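You operate a simulated robot arm through the tools that you are given. There is no shell and no other tool.

You run a simulated robot arm. Do the job below in one go: nothing can be reset, and whatever is moved stays where it is left.

JOB
Unbox the window, blow its dust off and put it in the green tray.
Fine: purple sample box, teal holder, blower bulb; lid back on the box.

The check looks at the end state, three seconds after you hand in, the way a careful person would. Anything else that was tipped, shoved, dropped, spilled or broken makes it a failure. A push-on lid holds only when it is set on centred and level and pressed home; a screw cap is set on level and turned clockwise until tight.

ROBOT AND FRAMES
A 6-joint arm with a fingered hand, fixed in place. Base frame: the origin is on the floor under the middle of its stand, x ahead of it, y to its left, z up; the work surface is at about z = 860. Lengths are in mm, angles in rad, forces in N, time in s.
With the tool pointing down near the work surface it reaches from about 180 to 880 mm from the base axis. Its first joint turns from -2.897 to 2.897 rad. Payload 5 kg.
The tool frame sits at the grasp point between the pads (the TCP): z along the fingers, y along the line on which they close. The tips reach 36 mm beyond it. The gripper opens to 120 mm; its body begins 42 mm behind the TCP. The gripper is a hand of 4 fingers: y runs from the thumb to the fingers, the wrist lies at [-19, -123, -211] in the tool frame, and closing takes about 1.5 s.
Orientation is told as [roll, pitch, yaw] about the base's x, y, z axes, in that order, counted from this pose: with the fingers straight down and the wrist toward the robot, the tool's x, y and z point along [0, 1, 0], [1, 0, 0] and [0, 0, -1] of the base frame.

CONTROLS
- The arm moves only by the tool send_rows. Its arguments are lists of equal length, an entry for each row: "rotation": the turn, a rotation vector about the tool's x, y, z in units of 45 degrees (1.0 is 45 degrees), a list of three; "delta_pos": the shift along the tool's x, y, z in units of 300 mm (1.0 is 300 mm), a list of three. In form: {"rotation": [[rx, ry, rz], ...], "delta_pos": [[x, y, z], ...]}. A call has 1 to 20 rows; each row is the pose to reach, as a shift and turn from the pose commanded when the call began, along the tool's axes at that moment. "grip" is the gripper command, from -1 (fully open) to 1 (shut), values between in proportion, set as the call begins (left out, the last holds). A call with a number of a shift or a turn outside -1 to 1 is refused whole. A row lasts 0.2 s, in which the tool goes at most 50 mm and 0.15 rad; a call with a longer step from one row to the next is refused whole, and so is a gripper value outside its range. A pose out of reach is approached as far as the arm can. The call stops where the force on the tool passes 40 N (or 10 N more than at its start, if that is more) or the arm is blocked; 0.2 s more then pass. Each finger travels about 45 mm/s and halts on what it meets, pressing with about 22 N; the grip force reading is that of the motor and also rises with nothing between the fingers. The clock runs only during rows and for 0.2 s after the last one: add rows that repeat a pose to give the fingers time. It gives the time, the measured TCP pose, the force on the tool (base axes), the opening and the grip force at its end, in the units of the frame above (readings bear some noise), with the torque about the TCP (base axes, N m) and any sound that the robot's microphone picked up.
- Cameras (640 x 400 px; columns grow to the right, rows downward): "scene" is fixed at [390.8, -501.8, 1616.9]; the picture's right is [0.94, -0.35, 0.00], its down [-0.22, -0.57, -0.79] and it looks along [0.28, 0.74, -0.61] (base axes); focal length 357 px, centre (320, 200). "wrist" rides on the gripper at [73, -101, -142] in the tool frame; the picture's right is [-0.79, 0.29, -0.54], its down [-0.56, -0.70, 0.44] and it looks along [-0.25, 0.65, 0.71] (tool axes); focal length 280 px, centre (320, 200). There is no depth. A picture from a camera that has moved, and an enlarged one, comes with that camera's place and axes in the base frame and with its lens. The place of the scene camera against the robot may be out by one fixed shift of up to 25 mm in any direction.
- get_image(camera): a new picture of that camera. It takes no simulated time.
- raise_lower(by): slides the trunk up (or, below 0, down) by that many mm; the arm rides with it, the base frame stays. It gives what a move gives, with no picture.
- set_fingers(index, middle, ring, thumb_bend, thumb_turn): sets how far each is bent, from 0 (flat) to 100 (curled in); at 30 the hand is open as for a grip, at 70 the pads meet at the TCP. One left out holds its place. A second passes; each finger stops where it meets its share of the squeeze, and holds until it gets a number again. A gripper value or a shape takes the hand back. It gives what a move gives, with no picture; readings hold the bend of each and the force on the fingers (four entries, about 0 where the hand has none), thumb and palm. thumb_turn goes from beside the hand (0) to across from the fingers (100), as for a grip.
- hand_shape(shape): the hand has 4 fingers and takes this shape, open, in about a second: jaw (thumb against the fingers, like two jaws); tri (thumb and two fingers); tip (a fingertip pinch); poke (one finger out to press); point (the index stretched); flat (the hand flat); cup (the hand cupped); fist (a fist). The gripper value then closes the fingers along that shape, each until it touches; the sizes above hold for jaw. It gives what a move gives, with no picture.
- zoom(camera, box): a new picture of the part [left, top, right, bottom] of that camera's present view, enlarged. It takes no simulated time.
- close_job(): hands the job in; it is judged then, once.

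Nothing tells you positions but the pictures and the camera data. Unless the task says otherwise, let go and move clear before handing in.

The tools are called by a JSON object that holds its "fn" and its "kwargs". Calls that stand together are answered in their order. send_rows: Moves the arm, as the interface text tells. Its arguments: {"type":"object","properties":{"rotation":{"type":"array","items":{"type":"array","items":{"type":"number"}}},"delta_pos":{"type":"array","items":{"type":"array","items":{"type":"number"}}},"grip":{"type":"number"}},"required":["rotation","delta_pos"]} The other tools are called the same way: raise_lower (by) moves the trunk up or down; hand_shape (shape) gives the hand a shape; set_fingers (index, middle, ring, thumb_bend, thumb_turn) moves the fingers one by one; get_image (camera) takes a picture; zoom (camera, box) takes an enlarged picture of a part of a camera's view; close_job () hands the job in.

At the start:

```text
t: 0.0
ee_pos: [595.4, 393.9, 1235.1]
ee_rot: [0.0, 0.0, 0.001]
ft_force: [0.2, -0.2, -0.3]
moment: [0.0, -0.01, -0.03]
width: 119.7
grasp_force: 0.1
shape: jaw
bend: [30.0, 30.0, 30.0, 30.0, 98.0]
finger forces: [0.0, 0.0, 0.1, 0.0, 0.1, 0.1]
trunk travel left (down, up): [-725.0, 115.0]
```

scene: 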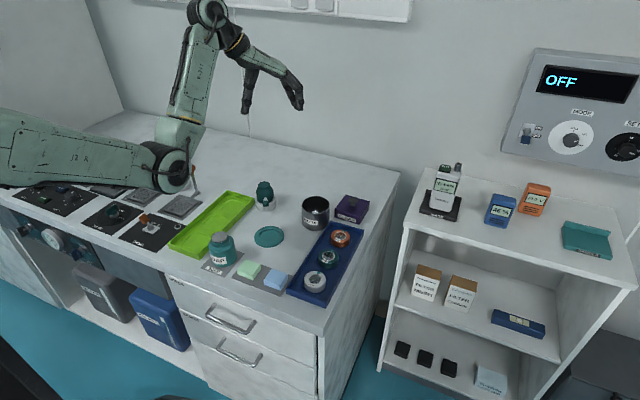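
wrist: 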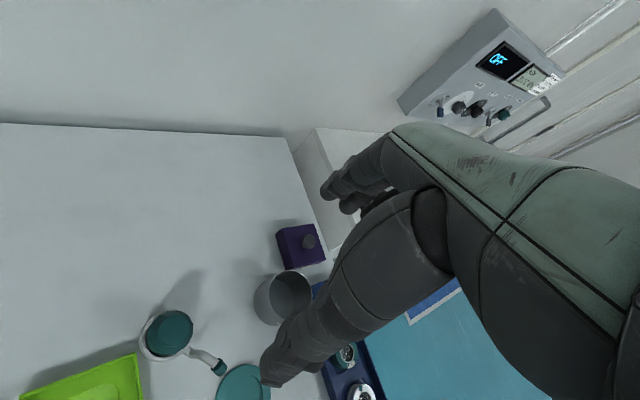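

I see a bench with a purple box, a beaker, a teal disc, a green tray, a blower bulb and other items. I'll zoom in to identify everything before moving.

{"fn": "zoom", "kwargs": {"camera": "scene", "box": [160, 160, 400, 310]}}

{"fn": "zoom", "kwargs": {"camera": "scene", "box": [280, 180, 380, 243]}}

{"fn": "zoom", "kwargs": {"camera": "scene", "box": [190, 170, 300, 239]}}

{"fn": "zoom", "kwargs": {"camera": "wrist", "box": [120, 200, 440, 400]}}

```text
2.67 times, centred on (280, 235) of scene
camera zoom: at [390.8, -501.8, 1616.9], right [0.94, -0.35, 0.0], down [-0.22, -0.57, -0.79], along [0.28, 0.74, -0.61], focal length 951 px, centre (427, 107)
```

zoom: 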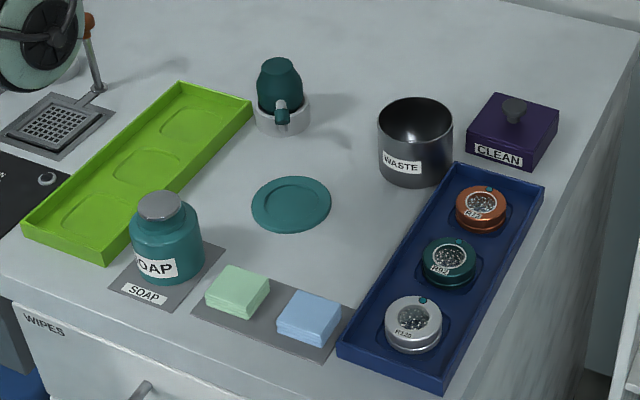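

```text
6.35 times, centred on (330, 212) of scene
camera zoom: at [390.8, -501.8, 1616.9], right [0.94, -0.35, 0.0], down [-0.22, -0.57, -0.79], along [0.28, 0.74, -0.61], focal length 2265 px, centre (256, 127)
```

zoom: 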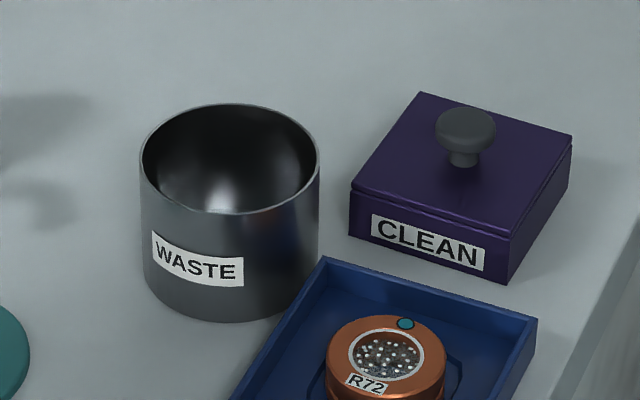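

```text
5.80 times, centred on (245, 204) of scene
camera zoom: at [390.8, -501.8, 1616.9], right [0.94, -0.35, 0.0], down [-0.22, -0.57, -0.79], along [0.28, 0.74, -0.61], focal length 2068 px, centre (755, 174)
```

zoom: 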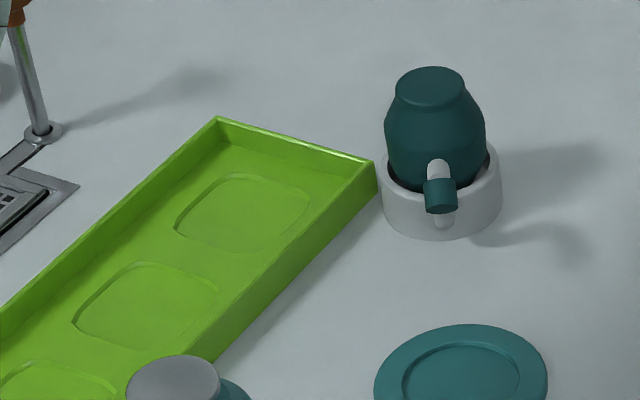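

```text
2.00 times, centred on (280, 300) of wrist
camera zoom: at [495.6, 466.3, 1377.7], right [0.29, -0.79, 0.54], down [-0.7, -0.56, -0.44], along [0.65, -0.25, -0.71], focal length 561 px, centre (400, 0)
```

zoom: 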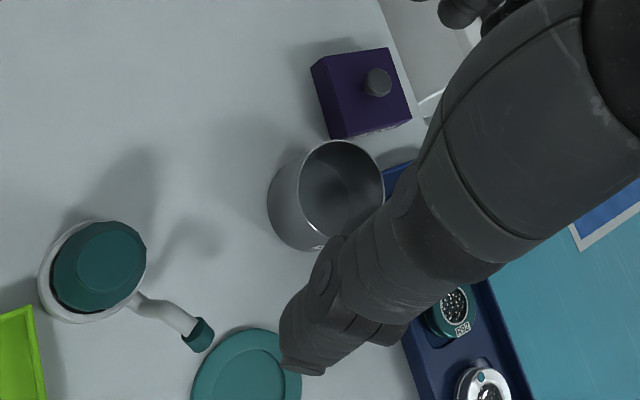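

I'll look closer at the blue tray pieces, the shelf and the rest of the room to settle which items are meant.

{"fn": "zoom", "kwargs": {"camera": "scene", "box": [280, 220, 380, 310]}}

{"fn": "zoom", "kwargs": {"camera": "scene", "box": [400, 150, 640, 300]}}

{"fn": "zoom", "kwargs": {"camera": "scene", "box": [370, 250, 610, 400]}}

{"fn": "zoom", "kwargs": {"camera": "scene", "box": [0, 170, 220, 308]}}

{"fn": "zoom", "kwargs": {"camera": "scene", "box": [490, 40, 640, 180]}}

{"fn": "zoom", "kwargs": {"camera": "scene", "box": [0, 200, 240, 400]}}

```text
4.44 times, centred on (330, 265) of scene
camera zoom: at [390.8, -501.8, 1616.9], right [0.94, -0.35, 0.0], down [-0.22, -0.57, -0.79], along [0.28, 0.74, -0.61], focal length 1585 px, centre (276, -89)
```

zoom: 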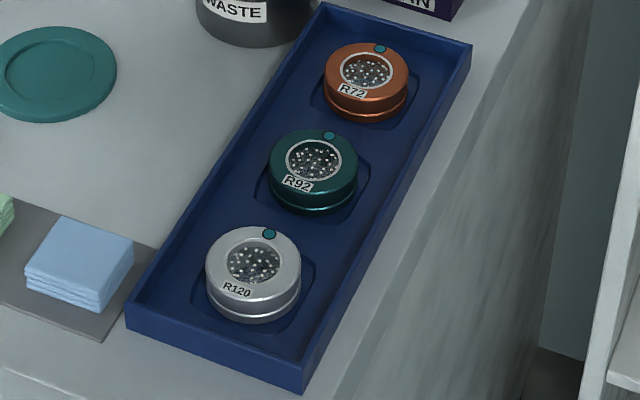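

```text
2.67 times, centred on (520, 225) of scene
camera zoom: at [390.8, -501.8, 1616.9], right [0.94, -0.35, 0.0], down [-0.22, -0.57, -0.79], along [0.28, 0.74, -0.61], focal length 951 px, centre (-213, 133)
```

zoom: 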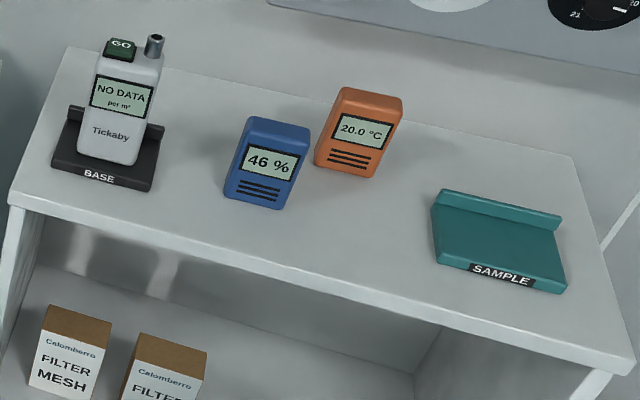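

```text
2.67 times, centred on (490, 325) of scene
camera zoom: at [390.8, -501.8, 1616.9], right [0.94, -0.35, 0.0], down [-0.22, -0.57, -0.79], along [0.28, 0.74, -0.61], focal length 951 px, centre (-133, -133)
```

zoom: 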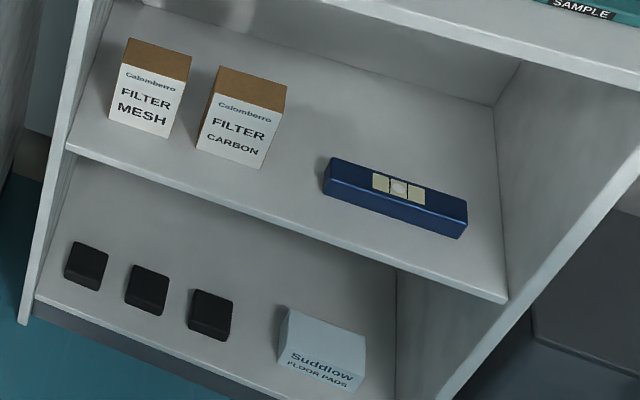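

```text
2.90 times, centred on (110, 239) of scene
camera zoom: at [390.8, -501.8, 1616.9], right [0.94, -0.35, 0.0], down [-0.22, -0.57, -0.79], along [0.28, 0.74, -0.61], focal length 1034 px, centre (929, 87)
```

zoom: 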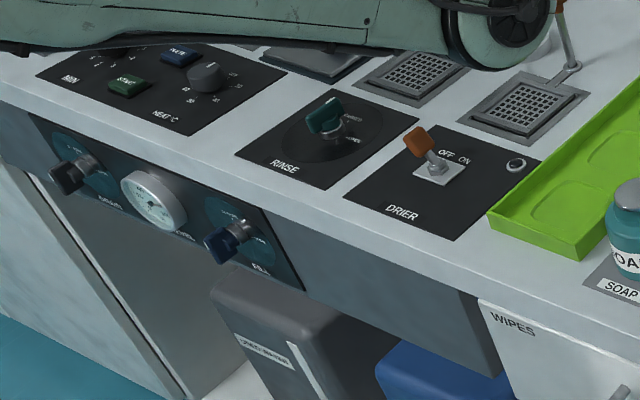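

```text
2.86 times, centred on (565, 110) of scene
camera zoom: at [390.8, -501.8, 1616.9], right [0.94, -0.35, 0.0], down [-0.22, -0.57, -0.79], along [0.28, 0.74, -0.61], focal length 1019 px, centre (-380, 457)
```

zoom: 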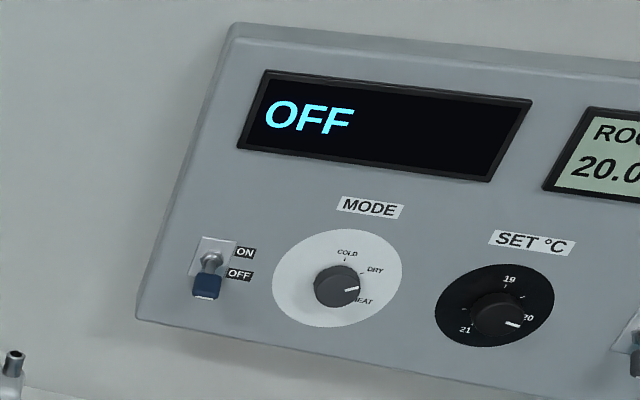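

```text
2.00 times, centred on (120, 300) of scene
camera zoom: at [390.8, -501.8, 1616.9], right [0.94, -0.35, 0.0], down [-0.22, -0.57, -0.79], along [0.28, 0.74, -0.61], focal length 713 px, centre (720, 0)
```

zoom: 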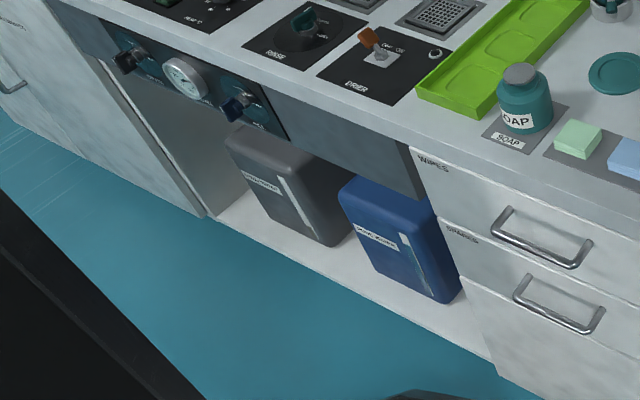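

The purple box (labelled CLEAN, about 86 mm square and turned 45° like the bench) is near (804, 293). The teal dished disc is near (519, 280) and the blower is in its grey ring near (552, 440). First I'll move above the box to look at its knob up close.

{"fn": "send_rows", "kwargs": {"rotation": [[0, 0, 0], [0, 0, 0], [0, 0, 0], [0, 0, 0], [0, 0, 0], [0, 0, 0], [0, 0, 0], [0, 0, 0]], "delta_pos": [[-0.03, 0.06, 0.06], [-0.06, 0.12, 0.12], [-0.09, 0.18, 0.2], [-0.12, 0.25, 0.28], [-0.15, 0.32, 0.36], [-0.18, 0.39, 0.43], [-0.21, 0.46, 0.5], [-0.23, 0.5, 0.55]]}}

{"fn": "get_image", "kwargs": {"camera": "wrist"}}

{"fn": "get_image", "kwargs": {"camera": "scene"}}

```text
t: 1.8
ee_pos: [747.1, 324.8, 1070.3]
ee_rot: [0.002, 0.001, 0.002]
ft_force: [0.4, 0.0, -0.2]
moment: [-0.04, 0.01, 0.01]
width: 119.8
grasp_force: 0.0
shape: jaw
bend: [30.0, 30.0, 30.0, 30.0, 98.0]
finger forces: [0.1, 0.0, 0.0, 0.0, 0.1, 0.1]
trunk travel left (down, up): [-725.0, 115.0]
```

```text
taken
camera wrist: at [646.1, 396.4, 1212.3], right [0.29, -0.79, 0.54], down [-0.7, -0.56, -0.44], along [0.65, -0.25, -0.71], focal length 280 px, centre (320, 200)
```

wrist: 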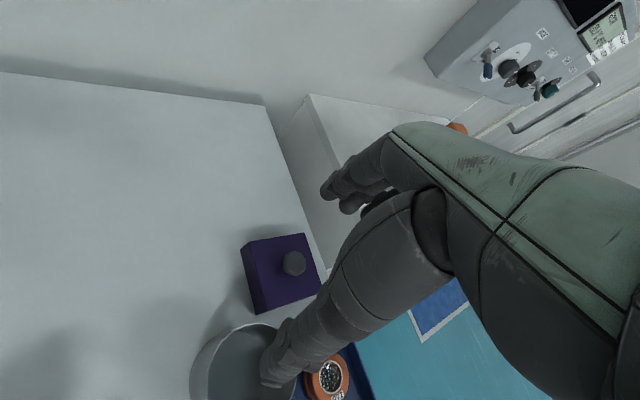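

```text
taken
```

scene: 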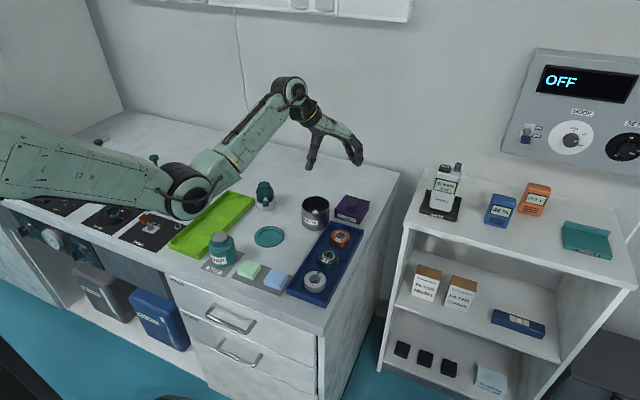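

The knob triangulates to about (802, 295) near z 920. I'll zoom in on the box through the wrist camera to get its height and outline.

{"fn": "zoom", "kwargs": {"camera": "wrist", "box": [180, 200, 380, 325]}}

```text
3.20 times, centred on (280, 262) of wrist
camera zoom: at [646.1, 396.4, 1212.3], right [0.29, -0.79, 0.54], down [-0.7, -0.56, -0.44], along [0.65, -0.25, -0.71], focal length 897 px, centre (448, 0)
```

zoom: 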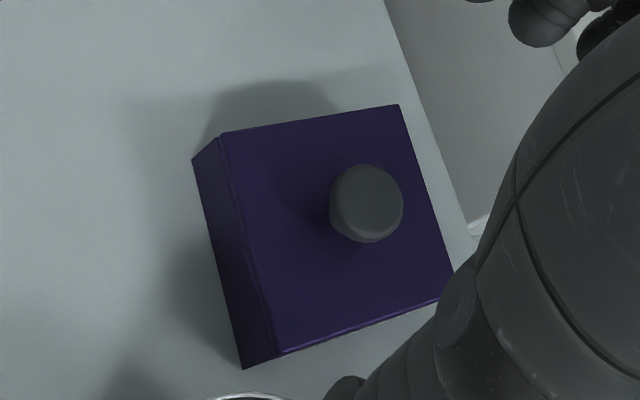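

The lid top sits at about z 893, the box centre is about (808, 290) and the knob top is near z 917. I'll try the fingertip-pinch shape here in free air to see how it looks and closes.

{"fn": "hand_shape", "kwargs": {"shape": "tri"}}

{"fn": "get_image", "kwargs": {"camera": "wrist"}}

{"fn": "zoom", "kwargs": {"camera": "scene", "box": [260, 70, 400, 230]}}

```text
t: 2.7
ee_pos: [745.7, 325.0, 1070.6]
ee_rot: [0.001, 0.0, 0.0]
ft_force: [0.7, 0.6, 0.6]
moment: [-0.02, 0.02, 0.01]
width: 119.2
grasp_force: 0.0
shape: tri
bend: [30.0, 30.0, 99.0, 30.0, 98.0]
finger forces: [0.1, 0.0, 0.0, 0.0, 0.0, 0.1]
trunk travel left (down, up): [-725.0, 115.0]
```

```text
taken
camera wrist: at [645.7, 396.5, 1212.7], right [0.29, -0.79, 0.54], down [-0.7, -0.56, -0.44], along [0.65, -0.25, -0.71], focal length 280 px, centre (320, 200)
```

wrist: 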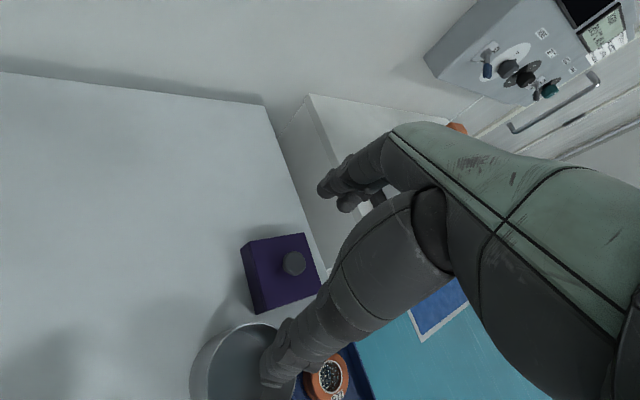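

```text
2.50 times, centred on (330, 150) of scene
camera zoom: at [390.8, -501.8, 1616.9], right [0.94, -0.35, 0.0], down [-0.22, -0.57, -0.79], along [0.28, 0.74, -0.61], focal length 892 px, centre (295, 325)
```

zoom: 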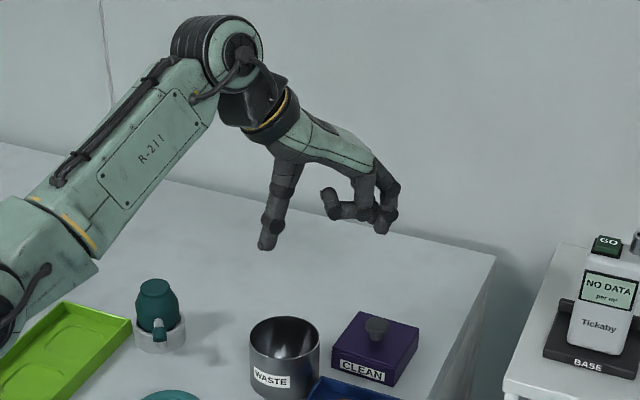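

{"fn": "hand_shape", "kwargs": {"shape": "tip"}}

{"fn": "zoom", "kwargs": {"camera": "scene", "box": [290, 90, 390, 170]}}

{"fn": "get_image", "kwargs": {"camera": "wrist"}}

```text
t: 3.6
ee_pos: [745.1, 324.8, 1070.8]
ee_rot: [0.0, 0.0, -0.001]
ft_force: [-0.3, -0.4, -0.2]
moment: [-0.03, 0.01, 0.03]
width: 119.9
grasp_force: 0.1
shape: tip
bend: [30.0, 98.0, 99.0, 30.0, 98.0]
finger forces: [0.1, 0.0, 0.0, 0.0, 0.0, 0.0]
trunk travel left (down, up): [-725.0, 115.0]
```

```text
5.00 times, centred on (340, 130) of scene
camera zoom: at [390.8, -501.8, 1616.9], right [0.94, -0.35, 0.0], down [-0.22, -0.57, -0.79], along [0.28, 0.74, -0.61], focal length 1784 px, centre (220, 550)
```

zoom: 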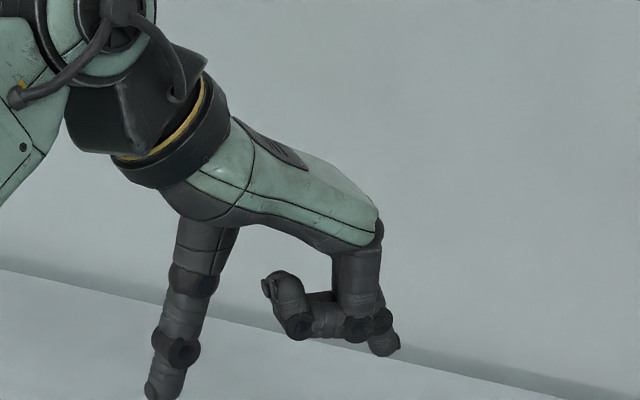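

```text
taken
camera wrist: at [645.6, 396.5, 1212.8], right [0.29, -0.79, 0.54], down [-0.7, -0.56, -0.44], along [0.65, -0.25, -0.71], focal length 280 px, centre (320, 200)
```

wrist: 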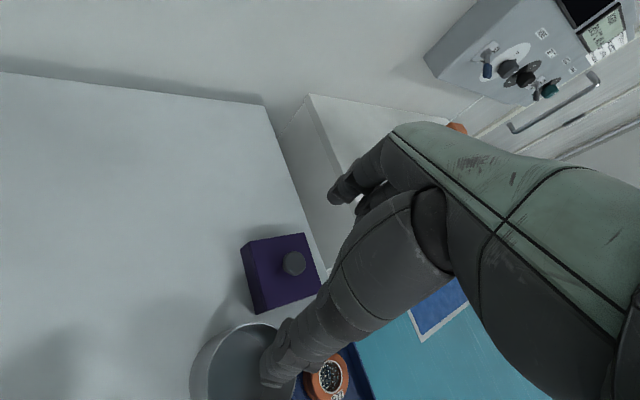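

{"fn": "hand_shape", "kwargs": {"shape": "tri"}}

{"fn": "send_rows", "kwargs": {"rotation": [[0, 0, 0], [0, 0, 0], [0, 0, 0], [0, 0, 0], [0, 0, 0], [0, 0, 0]], "delta_pos": [[0, 0, 0], [0, 0, 0], [0, 0, 0], [0, 0, 0], [0, 0, 0], [0, 0, 0]], "grip": 0.6}}

{"fn": "zoom", "kwargs": {"camera": "scene", "box": [290, 90, 390, 170]}}

{"fn": "get_image", "kwargs": {"camera": "wrist"}}

```text
t: 4.5
ee_pos: [746.4, 324.5, 1069.5]
ee_rot: [-0.002, 0.0, 0.0]
ft_force: [0.4, -0.6, 0.6]
moment: [-0.01, 0.04, 0.0]
width: 119.6
grasp_force: 0.0
shape: tri
bend: [30.0, 30.0, 99.0, 30.0, 98.0]
finger forces: [0.1, 0.0, 0.1, 0.1, 0.1, 0.1]
trunk travel left (down, up): [-725.0, 115.0]
```

```text
t: 5.9
ee_pos: [746.0, 324.4, 1069.6]
ee_rot: [-0.001, 0.0, 0.0]
ft_force: [0.4, -0.4, -0.2]
moment: [0.01, 0.04, 0.0]
width: 24.4
grasp_force: 0.1
shape: tri
bend: [73.0, 59.0, 99.0, 74.0, 100.0]
finger forces: [0.0, 0.0, 0.0, 0.1, 0.0, 0.0]
trunk travel left (down, up): [-725.0, 115.0]
```

```text
5.00 times, centred on (340, 130) of scene
camera zoom: at [390.8, -501.8, 1616.9], right [0.94, -0.35, 0.0], down [-0.22, -0.57, -0.79], along [0.28, 0.74, -0.61], focal length 1784 px, centre (220, 550)
```

zoom: 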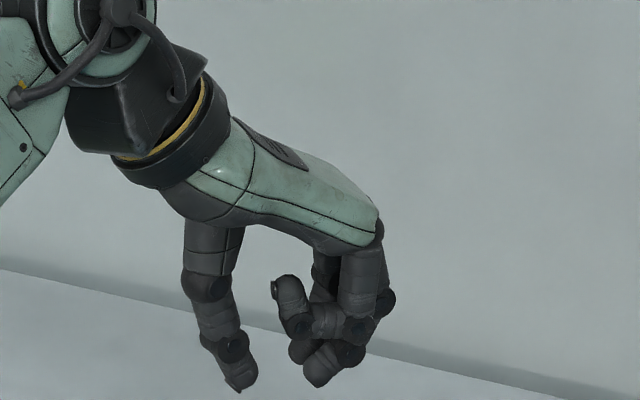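

```text
taken
camera wrist: at [645.7, 396.5, 1212.7], right [0.29, -0.79, 0.54], down [-0.7, -0.56, -0.44], along [0.65, -0.25, -0.71], focal length 280 px, centre (320, 200)
```

wrist: 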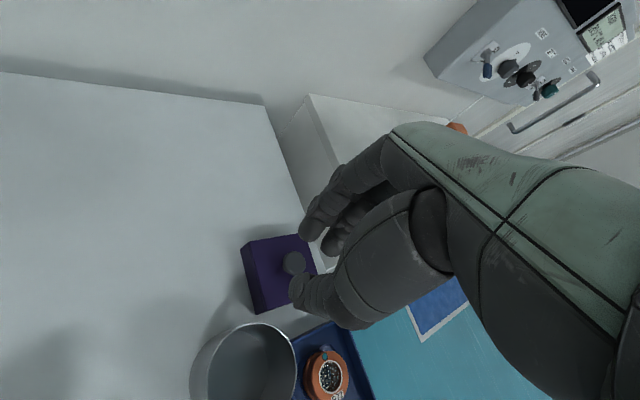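

Three-finger "tri" works; its gap follows the grip value. I'll half-close it to about 52 mm and move above the knob.

{"fn": "send_rows", "kwargs": {"rotation": [[0, 0, 0], [0, 0, 0], [0, 0, 0], [0, 0, 0], [0, 0, 0]], "delta_pos": [[-0.03, 0.05, 0.08], [-0.06, 0.1, 0.16], [-0.09, 0.16, 0.25], [-0.1147, 0.2087, 0.34], [-0.1147, 0.2087, 0.34]], "grip": 0.13}}

{"fn": "get_image", "kwargs": {"camera": "wrist"}}

{"fn": "zoom", "kwargs": {"camera": "scene", "box": [300, 130, 400, 230]}}

```text
t: 7.1
ee_pos: [807.6, 290.3, 968.2]
ee_rot: [0.0, -0.002, 0.001]
ft_force: [-0.8, 0.9, -0.1]
moment: [-0.01, -0.05, -0.01]
width: 51.9
grasp_force: 0.1
shape: tri
bend: [74.0, 48.0, 99.0, 72.0, 100.0]
finger forces: [0.1, 0.0, 0.0, 0.0, 0.0, 0.0]
trunk travel left (down, up): [-725.0, 115.0]
```

```text
taken
camera wrist: at [707.8, 362.9, 1111.2], right [0.29, -0.79, 0.54], down [-0.7, -0.56, -0.44], along [0.65, -0.25, -0.71], focal length 280 px, centre (320, 200)
```

wrist: 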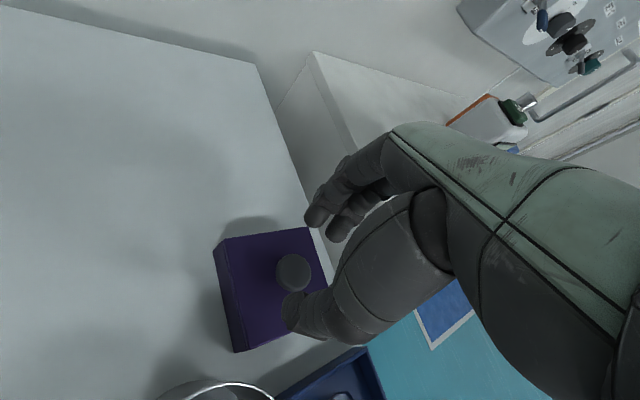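

```text
4.00 times, centred on (350, 180) of scene
camera zoom: at [390.8, -501.8, 1616.9], right [0.94, -0.35, 0.0], down [-0.22, -0.57, -0.79], along [0.28, 0.74, -0.61], focal length 1427 px, centre (200, 280)
```

zoom: 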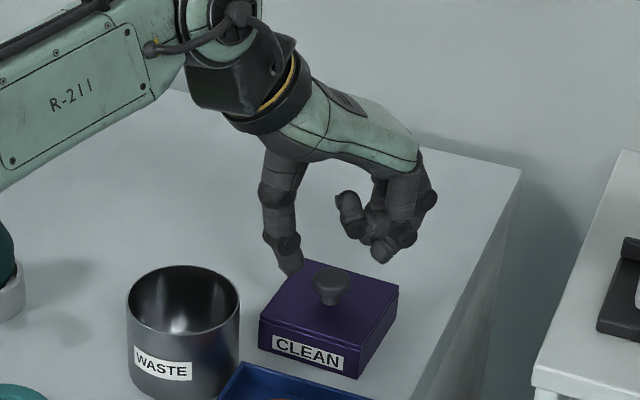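

{"fn": "zoom", "kwargs": {"camera": "wrist", "box": [200, 130, 440, 360]}}

{"fn": "zoom", "kwargs": {"camera": "scene", "box": [355, 160, 415, 220]}}

```text
1.74 times, centred on (320, 245) of wrist
camera zoom: at [707.8, 362.9, 1111.2], right [0.29, -0.79, 0.54], down [-0.7, -0.56, -0.44], along [0.65, -0.25, -0.71], focal length 488 px, centre (320, 122)
```

zoom: 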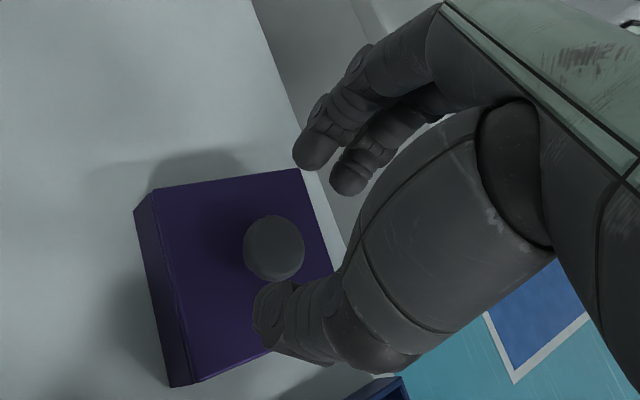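

```text
6.67 times, centred on (385, 190) of scene
camera zoom: at [390.8, -501.8, 1616.9], right [0.94, -0.35, 0.0], down [-0.22, -0.57, -0.79], along [0.28, 0.74, -0.61], focal length 2378 px, centre (-113, 267)
```

zoom: 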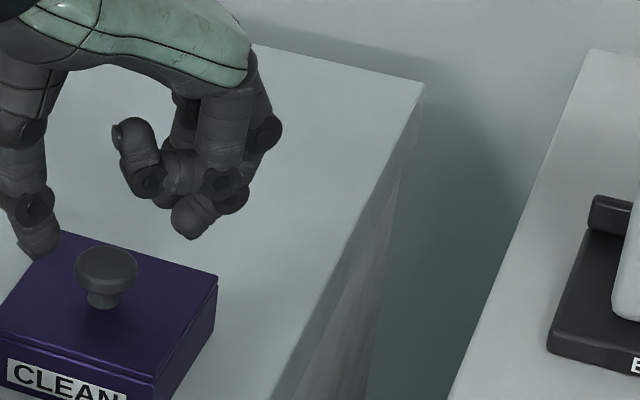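

The knob projects exactly where (808, 291, 913) should be, so the lid location is confirmed. Now I'll lower over the knob and pinch it.

{"fn": "send_rows", "kwargs": {"rotation": [[0, 0, 0], [0, 0, 0], [0, 0, 0]], "delta_pos": [[0, 0, 0.05], [0, 0, 0.1], [0, 0, 0.14]]}}

{"fn": "zoom", "kwargs": {"camera": "wrist", "box": [200, 130, 440, 360]}}

{"fn": "zoom", "kwargs": {"camera": "scene", "box": [320, 160, 400, 220]}}

```text
t: 7.9
ee_pos: [809.6, 290.5, 933.2]
ee_rot: [0.004, -0.009, -0.001]
ft_force: [-0.6, 0.2, 17.3]
moment: [0.11, 0.73, 0.02]
width: 52.9
grasp_force: 0.1
shape: tri
bend: [74.0, 48.0, 99.0, 73.0, 100.0]
finger forces: [0.0, 0.1, 0.0, 0.0, 17.6, 0.1]
trunk travel left (down, up): [-725.0, 115.0]
```

```text
1.74 times, centred on (320, 245) of wrist
camera zoom: at [706.7, 361.9, 1074.5], right [0.28, -0.79, 0.54], down [-0.7, -0.56, -0.45], along [0.66, -0.25, -0.71], focal length 488 px, centre (320, 122)
```

zoom: 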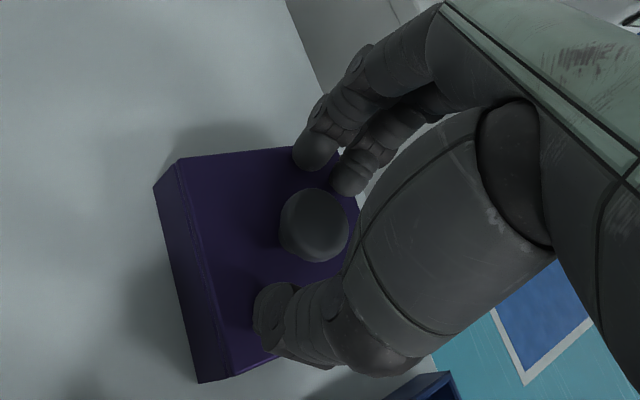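

```text
6.67 times, centred on (360, 190) of scene
camera zoom: at [390.8, -501.8, 1616.9], right [0.94, -0.35, 0.0], down [-0.22, -0.57, -0.79], along [0.28, 0.74, -0.61], focal length 2378 px, centre (53, 267)
```

zoom: 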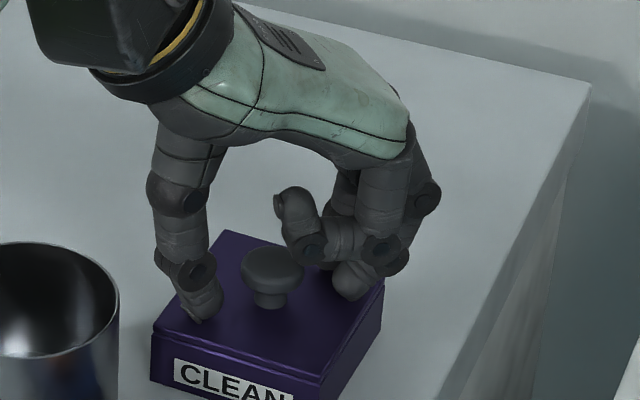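

The thumb tip touched the lid first, so I'll come up about 9 mm and then close step by step while watching the forces.

{"fn": "send_rows", "kwargs": {"rotation": [[0, 0, 0], [0, 0, 0], [0, 0, 0], [0, 0, 0], [0, 0, 0]], "delta_pos": [[0, 0, -0.033], [0, 0, -0.033], [0, 0, -0.033], [0, 0, -0.033], [0, 0, -0.033]], "grip": 0.4}}

{"fn": "zoom", "kwargs": {"camera": "wrist", "box": [200, 130, 440, 360]}}

{"fn": "zoom", "kwargs": {"camera": "scene", "box": [320, 160, 400, 220]}}

```text
t: 9.1
ee_pos: [809.7, 290.8, 936.7]
ee_rot: [0.001, 0.0, 0.0]
ft_force: [-0.6, -0.1, -0.8]
moment: [0.03, 0.02, 0.0]
width: 25.9
grasp_force: 21.8
shape: tri
bend: [74.0, 60.0, 100.0, 77.0, 100.0]
finger forces: [10.0, 5.8, 0.0, 0.0, 17.7, 0.0]
trunk travel left (down, up): [-725.0, 115.0]
heard: snap
```

```text
1.74 times, centred on (320, 245) of wrist
camera zoom: at [708.1, 362.8, 1078.8], right [0.29, -0.79, 0.54], down [-0.7, -0.56, -0.44], along [0.65, -0.25, -0.71], focal length 488 px, centre (320, 122)
```

zoom: 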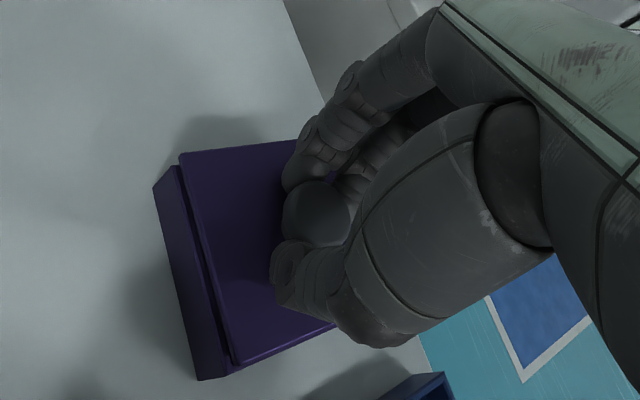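

```text
6.67 times, centred on (360, 190) of scene
camera zoom: at [390.8, -501.8, 1616.9], right [0.94, -0.35, 0.0], down [-0.22, -0.57, -0.79], along [0.28, 0.74, -0.61], focal length 2378 px, centre (53, 267)
```

zoom: 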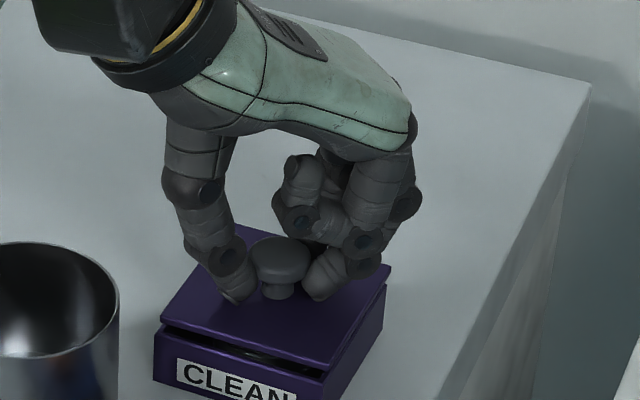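

The lid has snapped loose and the knob is held between thumb and two fingers. I'll lift straight up and look inside.

{"fn": "send_rows", "kwargs": {"rotation": [[0, 0, 0], [0, 0, 0], [0, 0, 0], [0, 0, 0], [0, 0, 0], [0, 0, 0]], "delta_pos": [[0, 0, -0.03], [0, 0, -0.07], [0, 0, -0.12], [0, 0, -0.19], [0, 0, -0.26], [0, 0, -0.33]], "grip": 0.7}}

{"fn": "get_image", "kwargs": {"camera": "wrist"}}

{"fn": "zoom", "kwargs": {"camera": "scene", "box": [310, 150, 400, 220]}}

```text
t: 10.5
ee_pos: [807.7, 292.1, 1035.6]
ee_rot: [-0.001, 0.001, 0.0]
ft_force: [0.3, -0.6, -1.1]
moment: [0.0, -0.01, -0.05]
width: 22.7
grasp_force: 21.7
shape: tri
bend: [73.0, 62.0, 100.0, 75.0, 100.0]
finger forces: [10.1, 7.8, 0.0, 0.0, 17.0, 0.1]
trunk travel left (down, up): [-725.0, 115.0]
```

```text
taken
camera wrist: at [707.2, 362.8, 1177.5], right [0.29, -0.79, 0.54], down [-0.7, -0.56, -0.44], along [0.65, -0.25, -0.71], focal length 280 px, centre (320, 200)
```

wrist: 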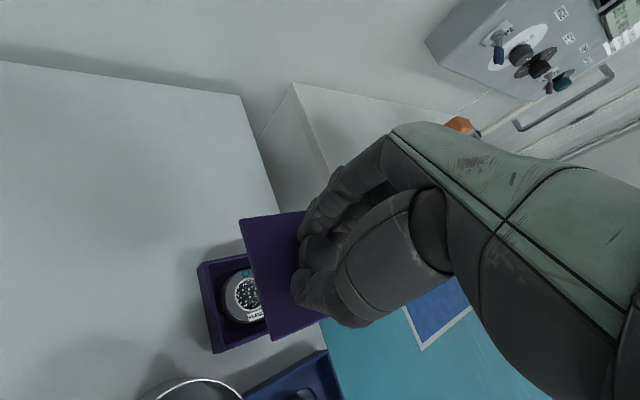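

```text
5.71 times, centred on (355, 185) of scene
camera zoom: at [390.8, -501.8, 1616.9], right [0.94, -0.35, 0.0], down [-0.22, -0.57, -0.79], along [0.28, 0.74, -0.61], focal length 2038 px, centre (120, 286)
```

zoom: 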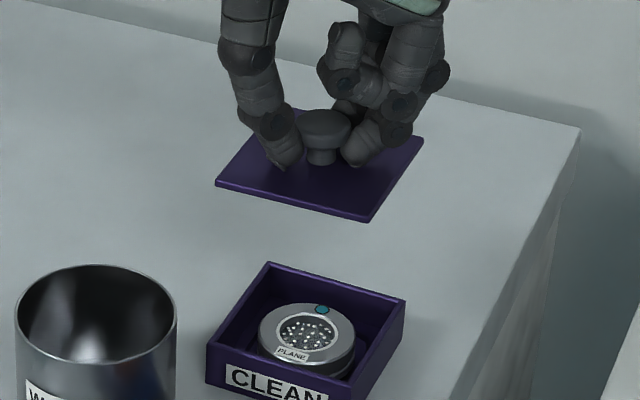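

The box holds a silver-rimmed, dusty window labelled "PLANE". Before setting the lid down I'll check how the arm's elbow clears the things on the bench.

{"fn": "get_image", "kwargs": {"camera": "scene"}}

{"fn": "zoom", "kwargs": {"camera": "wrist", "box": [150, 200, 350, 400]}}

```text
taken
```

scene: 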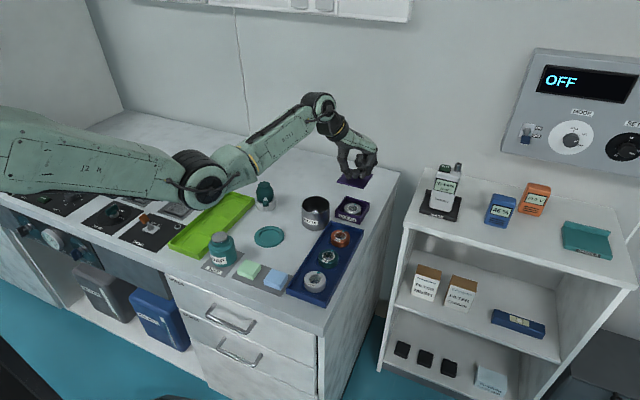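

```text
2.00 times, centred on (250, 300) of wrist
camera zoom: at [707.2, 362.8, 1177.5], right [0.29, -0.79, 0.54], down [-0.7, -0.56, -0.44], along [0.65, -0.25, -0.71], focal length 561 px, centre (460, 0)
```

zoom: 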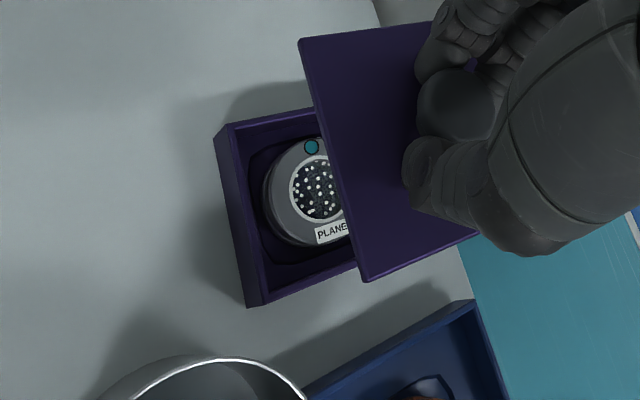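

The elbow rides at about z 1200, well above everything. I'll carry the lid to clear bench space near (690, 440), between the blower and the box.

{"fn": "send_rows", "kwargs": {"rotation": [[0, 0, 0], [0, 0, 0], [0, 0, 0], [0, 0, 0], [0, 0, 0], [0, 0, 0], [0, 0, 0], [0, 0, 0]], "delta_pos": [[0.08, -0.0633, 0], [0.17, -0.134, 0], [0.26, -0.205, 0], [0.35, -0.276, 0], [0.43, -0.34, 0], [0.4983, -0.3933, 0.05], [0.4983, -0.3933, 0.15], [0.4983, -0.3933, 0.27]]}}

{"fn": "get_image", "kwargs": {"camera": "scene"}}

{"fn": "get_image", "kwargs": {"camera": "wrist"}}

```text
t: 12.3
ee_pos: [692.2, 440.8, 954.9]
ee_rot: [-0.001, 0.0, 0.0]
ft_force: [0.6, 0.4, 0.0]
moment: [0.02, 0.01, -0.03]
width: 22.5
grasp_force: 22.2
shape: tri
bend: [73.0, 62.0, 100.0, 75.0, 100.0]
finger forces: [10.5, 8.2, 0.0, 0.1, 17.3, 0.0]
trunk travel left (down, up): [-725.0, 115.0]
```

```text
taken
```

scene: 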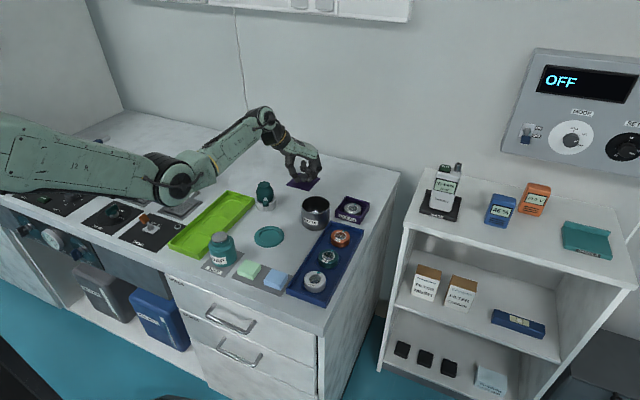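

```text
taken
camera wrist: at [592.1, 512.5, 1096.2], right [0.29, -0.79, 0.54], down [-0.7, -0.56, -0.44], along [0.65, -0.25, -0.71], focal length 280 px, centre (320, 200)
```

wrist: 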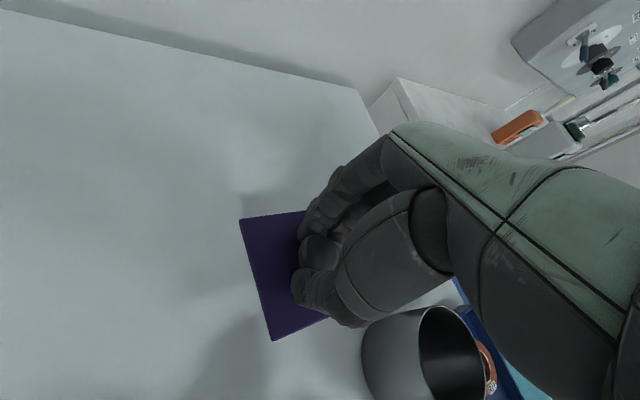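

{"fn": "send_rows", "kwargs": {"rotation": [[0, 0, 0], [0, 0, 0], [0, 0, 0], [0, 0, 0]], "delta_pos": [[0, 0, 0.05], [0, 0, 0.1], [0, 0, 0.13], [0, 0, 0.14]]}}

{"fn": "zoom", "kwargs": {"camera": "scene", "box": [260, 140, 350, 210]}}

```text
t: 13.3
ee_pos: [691.1, 440.5, 912.7]
ee_rot: [-0.001, 0.001, -0.001]
ft_force: [0.2, 0.2, -1.3]
moment: [0.03, 0.0, -0.02]
width: 22.6
grasp_force: 21.8
shape: tri
bend: [73.0, 62.0, 100.0, 76.0, 100.0]
finger forces: [10.6, 8.3, 0.0, 0.0, 17.4, 0.0]
trunk travel left (down, up): [-725.0, 115.0]
```

```text
5.71 times, centred on (305, 175) of scene
camera zoom: at [390.8, -501.8, 1616.9], right [0.94, -0.35, 0.0], down [-0.22, -0.57, -0.79], along [0.28, 0.74, -0.61], focal length 2038 px, centre (406, 343)
```

zoom: 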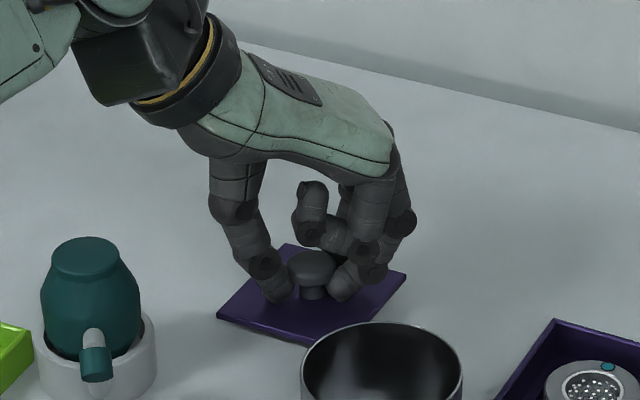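

{"fn": "send_rows", "kwargs": {"rotation": [[0, 0, 0], [0, 0, 0], [0, 0, 0], [0, 0, 0], [0, 0, 0]], "delta_pos": [[0, 0, 0.005], [0, 0, 0.01], [0, 0, 0.015], [0, 0, 0.02], [0, 0, 0.02]]}}

```text
t: 14.5
ee_pos: [691.2, 441.4, 906.6]
ee_rot: [0.0, 0.001, 0.0]
ft_force: [0.0, -0.3, -0.4]
moment: [-0.01, 0.04, 0.0]
width: 22.7
grasp_force: 22.0
shape: tri
bend: [73.0, 62.0, 100.0, 76.0, 100.0]
finger forces: [10.7, 8.4, 0.0, 0.1, 17.4, 0.0]
trunk travel left (down, up): [-725.0, 115.0]
```

{"fn": "send_rows", "kwargs": {"rotation": [[0, 0, 0], [0, 0, 0], [0, 0, 0], [0, 0, 0]], "delta_pos": [[0, 0, 0.005], [0, 0, 0.01], [0, 0, 0.015], [0, 0, 0.015]]}}

{"fn": "zoom", "kwargs": {"camera": "scene", "box": [275, 160, 345, 210]}}

```text
t: 15.5
ee_pos: [692.0, 440.8, 901.9]
ee_rot: [0.0, 0.001, 0.0]
ft_force: [0.8, -0.1, 2.0]
moment: [0.17, -0.05, -0.04]
width: 22.6
grasp_force: 22.0
shape: tri
bend: [73.0, 62.0, 100.0, 76.0, 100.0]
finger forces: [14.8, 8.1, 0.0, 0.1, 19.2, 0.0]
trunk travel left (down, up): [-725.0, 115.0]
```

```text
8.00 times, centred on (310, 185) of scene
camera zoom: at [390.8, -501.8, 1616.9], right [0.94, -0.35, 0.0], down [-0.22, -0.57, -0.79], along [0.28, 0.74, -0.61], focal length 2854 px, centre (400, 320)
```

zoom: 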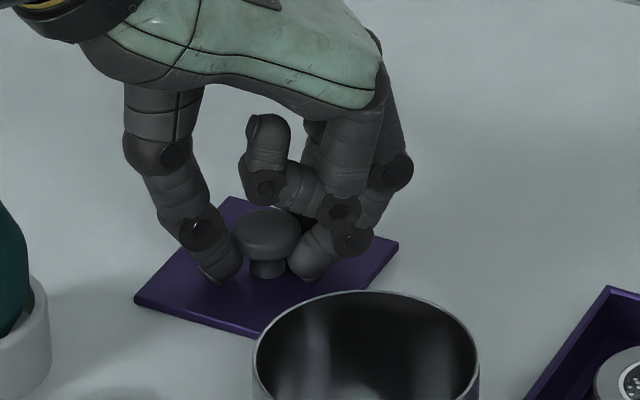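

The lid has just met the bench (2 N). I'll open the fingers and lift off.

{"fn": "send_rows", "kwargs": {"rotation": [[0, 0, 0], [0, 0, 0], [0, 0, 0], [0, 0, 0], [0, 0, 0], [0, 0, 0]], "delta_pos": [[0, 0, 0], [0, 0, 0], [0, 0, 0], [0, 0, 0], [0, 0, 0], [0, 0, -0.005]], "grip": 0.1}}

{"fn": "zoom", "kwargs": {"camera": "scene", "box": [275, 160, 345, 210]}}

{"fn": "zoom", "kwargs": {"camera": "wrist", "box": [200, 130, 440, 360]}}

```text
t: 16.9
ee_pos: [690.6, 440.5, 902.5]
ee_rot: [-0.002, 0.001, 0.0]
ft_force: [0.2, 0.1, -0.2]
moment: [0.0, 0.01, -0.01]
width: 53.9
grasp_force: 0.0
shape: tri
bend: [74.0, 47.0, 99.0, 72.0, 100.0]
finger forces: [0.1, 0.0, 0.0, 0.1, 0.1, 0.0]
trunk travel left (down, up): [-725.0, 115.0]
```

```text
8.00 times, centred on (310, 185) of scene
camera zoom: at [390.8, -501.8, 1616.9], right [0.94, -0.35, 0.0], down [-0.22, -0.57, -0.79], along [0.28, 0.74, -0.61], focal length 2854 px, centre (400, 320)
```

zoom: 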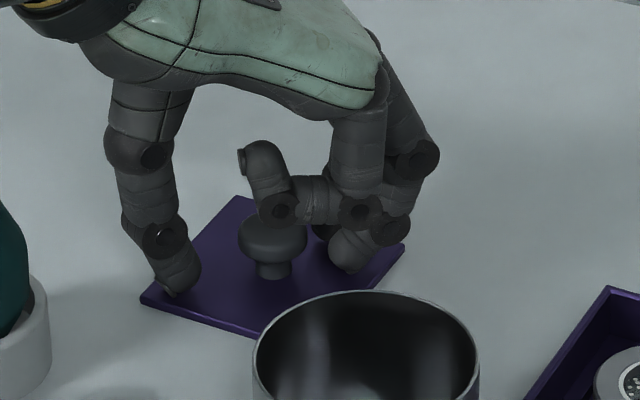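

```text
1.74 times, centred on (320, 245) of wrist
camera zoom: at [590.0, 512.2, 1044.9], right [0.29, -0.79, 0.54], down [-0.7, -0.56, -0.44], along [0.65, -0.25, -0.71], focal length 488 px, centre (320, 122)
```

zoom: 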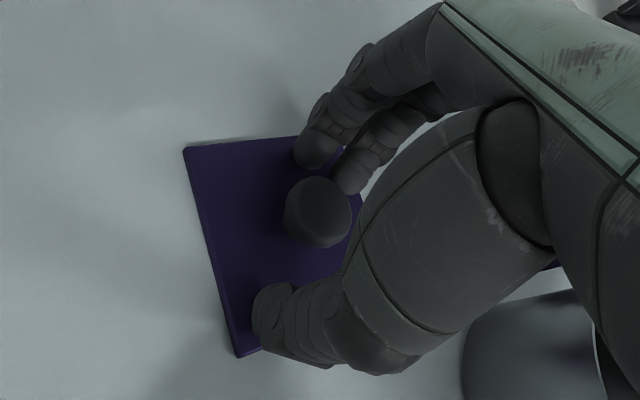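

The lid rests flat at about (694, 441). Now I'll rise and go back toward the box for a clear look at the window.

{"fn": "send_rows", "kwargs": {"rotation": [[0, 0, 0], [0, 0, 0], [0, 0, 0], [0, 0, 0], [0, 0, 0], [0, 0, 0], [0, 0, 0], [0, 0, 0]], "delta_pos": [[0, 0, -0.1], [0, 0, -0.22], [0, 0, -0.34], [0, 0, -0.46], [-0.1, 0.06, -0.5], [-0.2, 0.12, -0.52], [-0.3, 0.19, -0.52], [-0.37, 0.233, -0.52]], "grip": -1}}

{"fn": "hand_shape", "kwargs": {"shape": "jaw"}}

{"fn": "get_image", "kwargs": {"camera": "wrist"}}

{"fn": "zoom", "kwargs": {"camera": "scene", "box": [320, 185, 380, 230]}}

```text
t: 18.7
ee_pos: [760.8, 329.8, 1060.2]
ee_rot: [0.001, 0.001, 0.001]
ft_force: [-0.7, 0.0, 0.4]
moment: [0.01, 0.01, 0.01]
width: 119.4
grasp_force: 0.0
shape: tri
bend: [30.0, 30.0, 99.0, 30.0, 98.0]
finger forces: [0.0, 0.0, 0.0, 0.0, 0.1, 0.0]
trunk travel left (down, up): [-725.0, 115.0]
```

```text
t: 19.6
ee_pos: [760.8, 330.1, 1060.1]
ee_rot: [0.001, -0.001, 0.001]
ft_force: [0.6, -0.5, 1.0]
moment: [0.02, -0.04, 0.0]
width: 119.8
grasp_force: 0.1
shape: jaw
bend: [30.0, 30.0, 30.0, 30.0, 98.0]
finger forces: [0.0, 0.0, 0.0, 0.0, 0.0, 0.1]
trunk travel left (down, up): [-725.0, 115.0]
```

```text
taken
camera wrist: at [660.6, 402.2, 1202.5], right [0.29, -0.79, 0.54], down [-0.7, -0.56, -0.44], along [0.65, -0.25, -0.71], focal length 280 px, centre (320, 200)
```

wrist: 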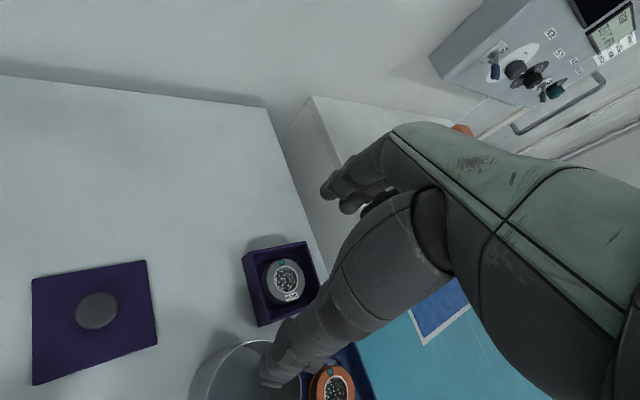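

```text
8.89 times, centred on (350, 208) of scene
camera zoom: at [390.8, -501.8, 1616.9], right [0.94, -0.35, 0.0], down [-0.22, -0.57, -0.79], along [0.28, 0.74, -0.61], focal length 3171 px, centre (53, 133)
```

zoom: 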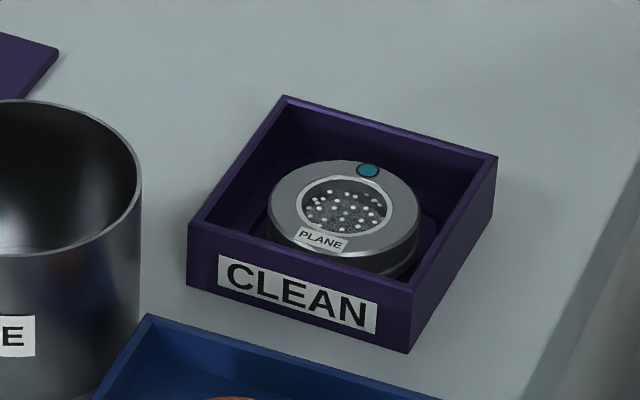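

{"fn": "zoom", "kwargs": {"camera": "wrist", "box": [220, 220, 340, 340]}}

{"fn": "zoom", "kwargs": {"camera": "wrist", "box": [20, 250, 180, 390]}}

```text
3.33 times, centred on (280, 280) of wrist
camera zoom: at [660.6, 402.2, 1202.5], right [0.29, -0.79, 0.54], down [-0.7, -0.56, -0.44], along [0.65, -0.25, -0.71], focal length 935 px, centre (453, -67)
```

zoom: 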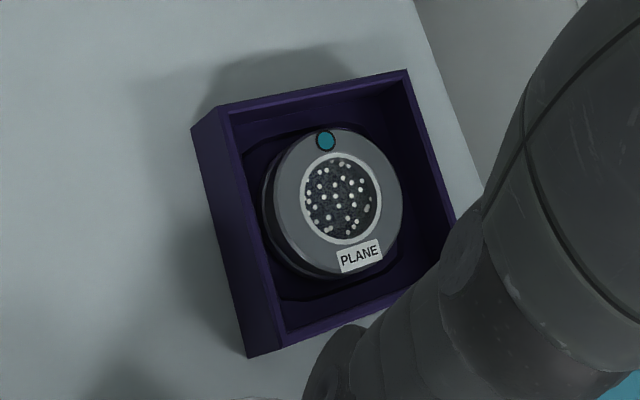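

```text
2.86 times, centred on (100, 320) of wrist
camera zoom: at [660.6, 402.2, 1202.5], right [0.29, -0.79, 0.54], down [-0.7, -0.56, -0.44], along [0.65, -0.25, -0.71], focal length 801 px, centre (949, -143)
```

zoom: 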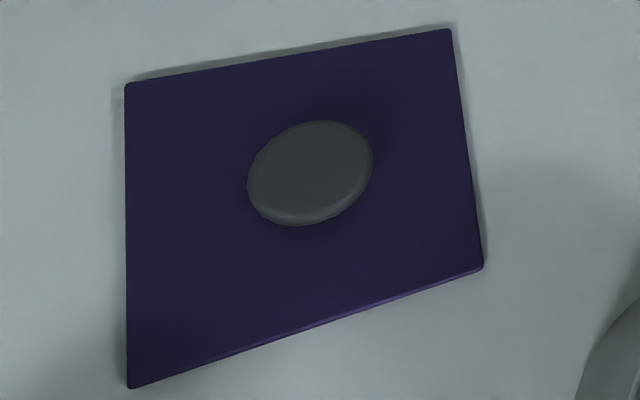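

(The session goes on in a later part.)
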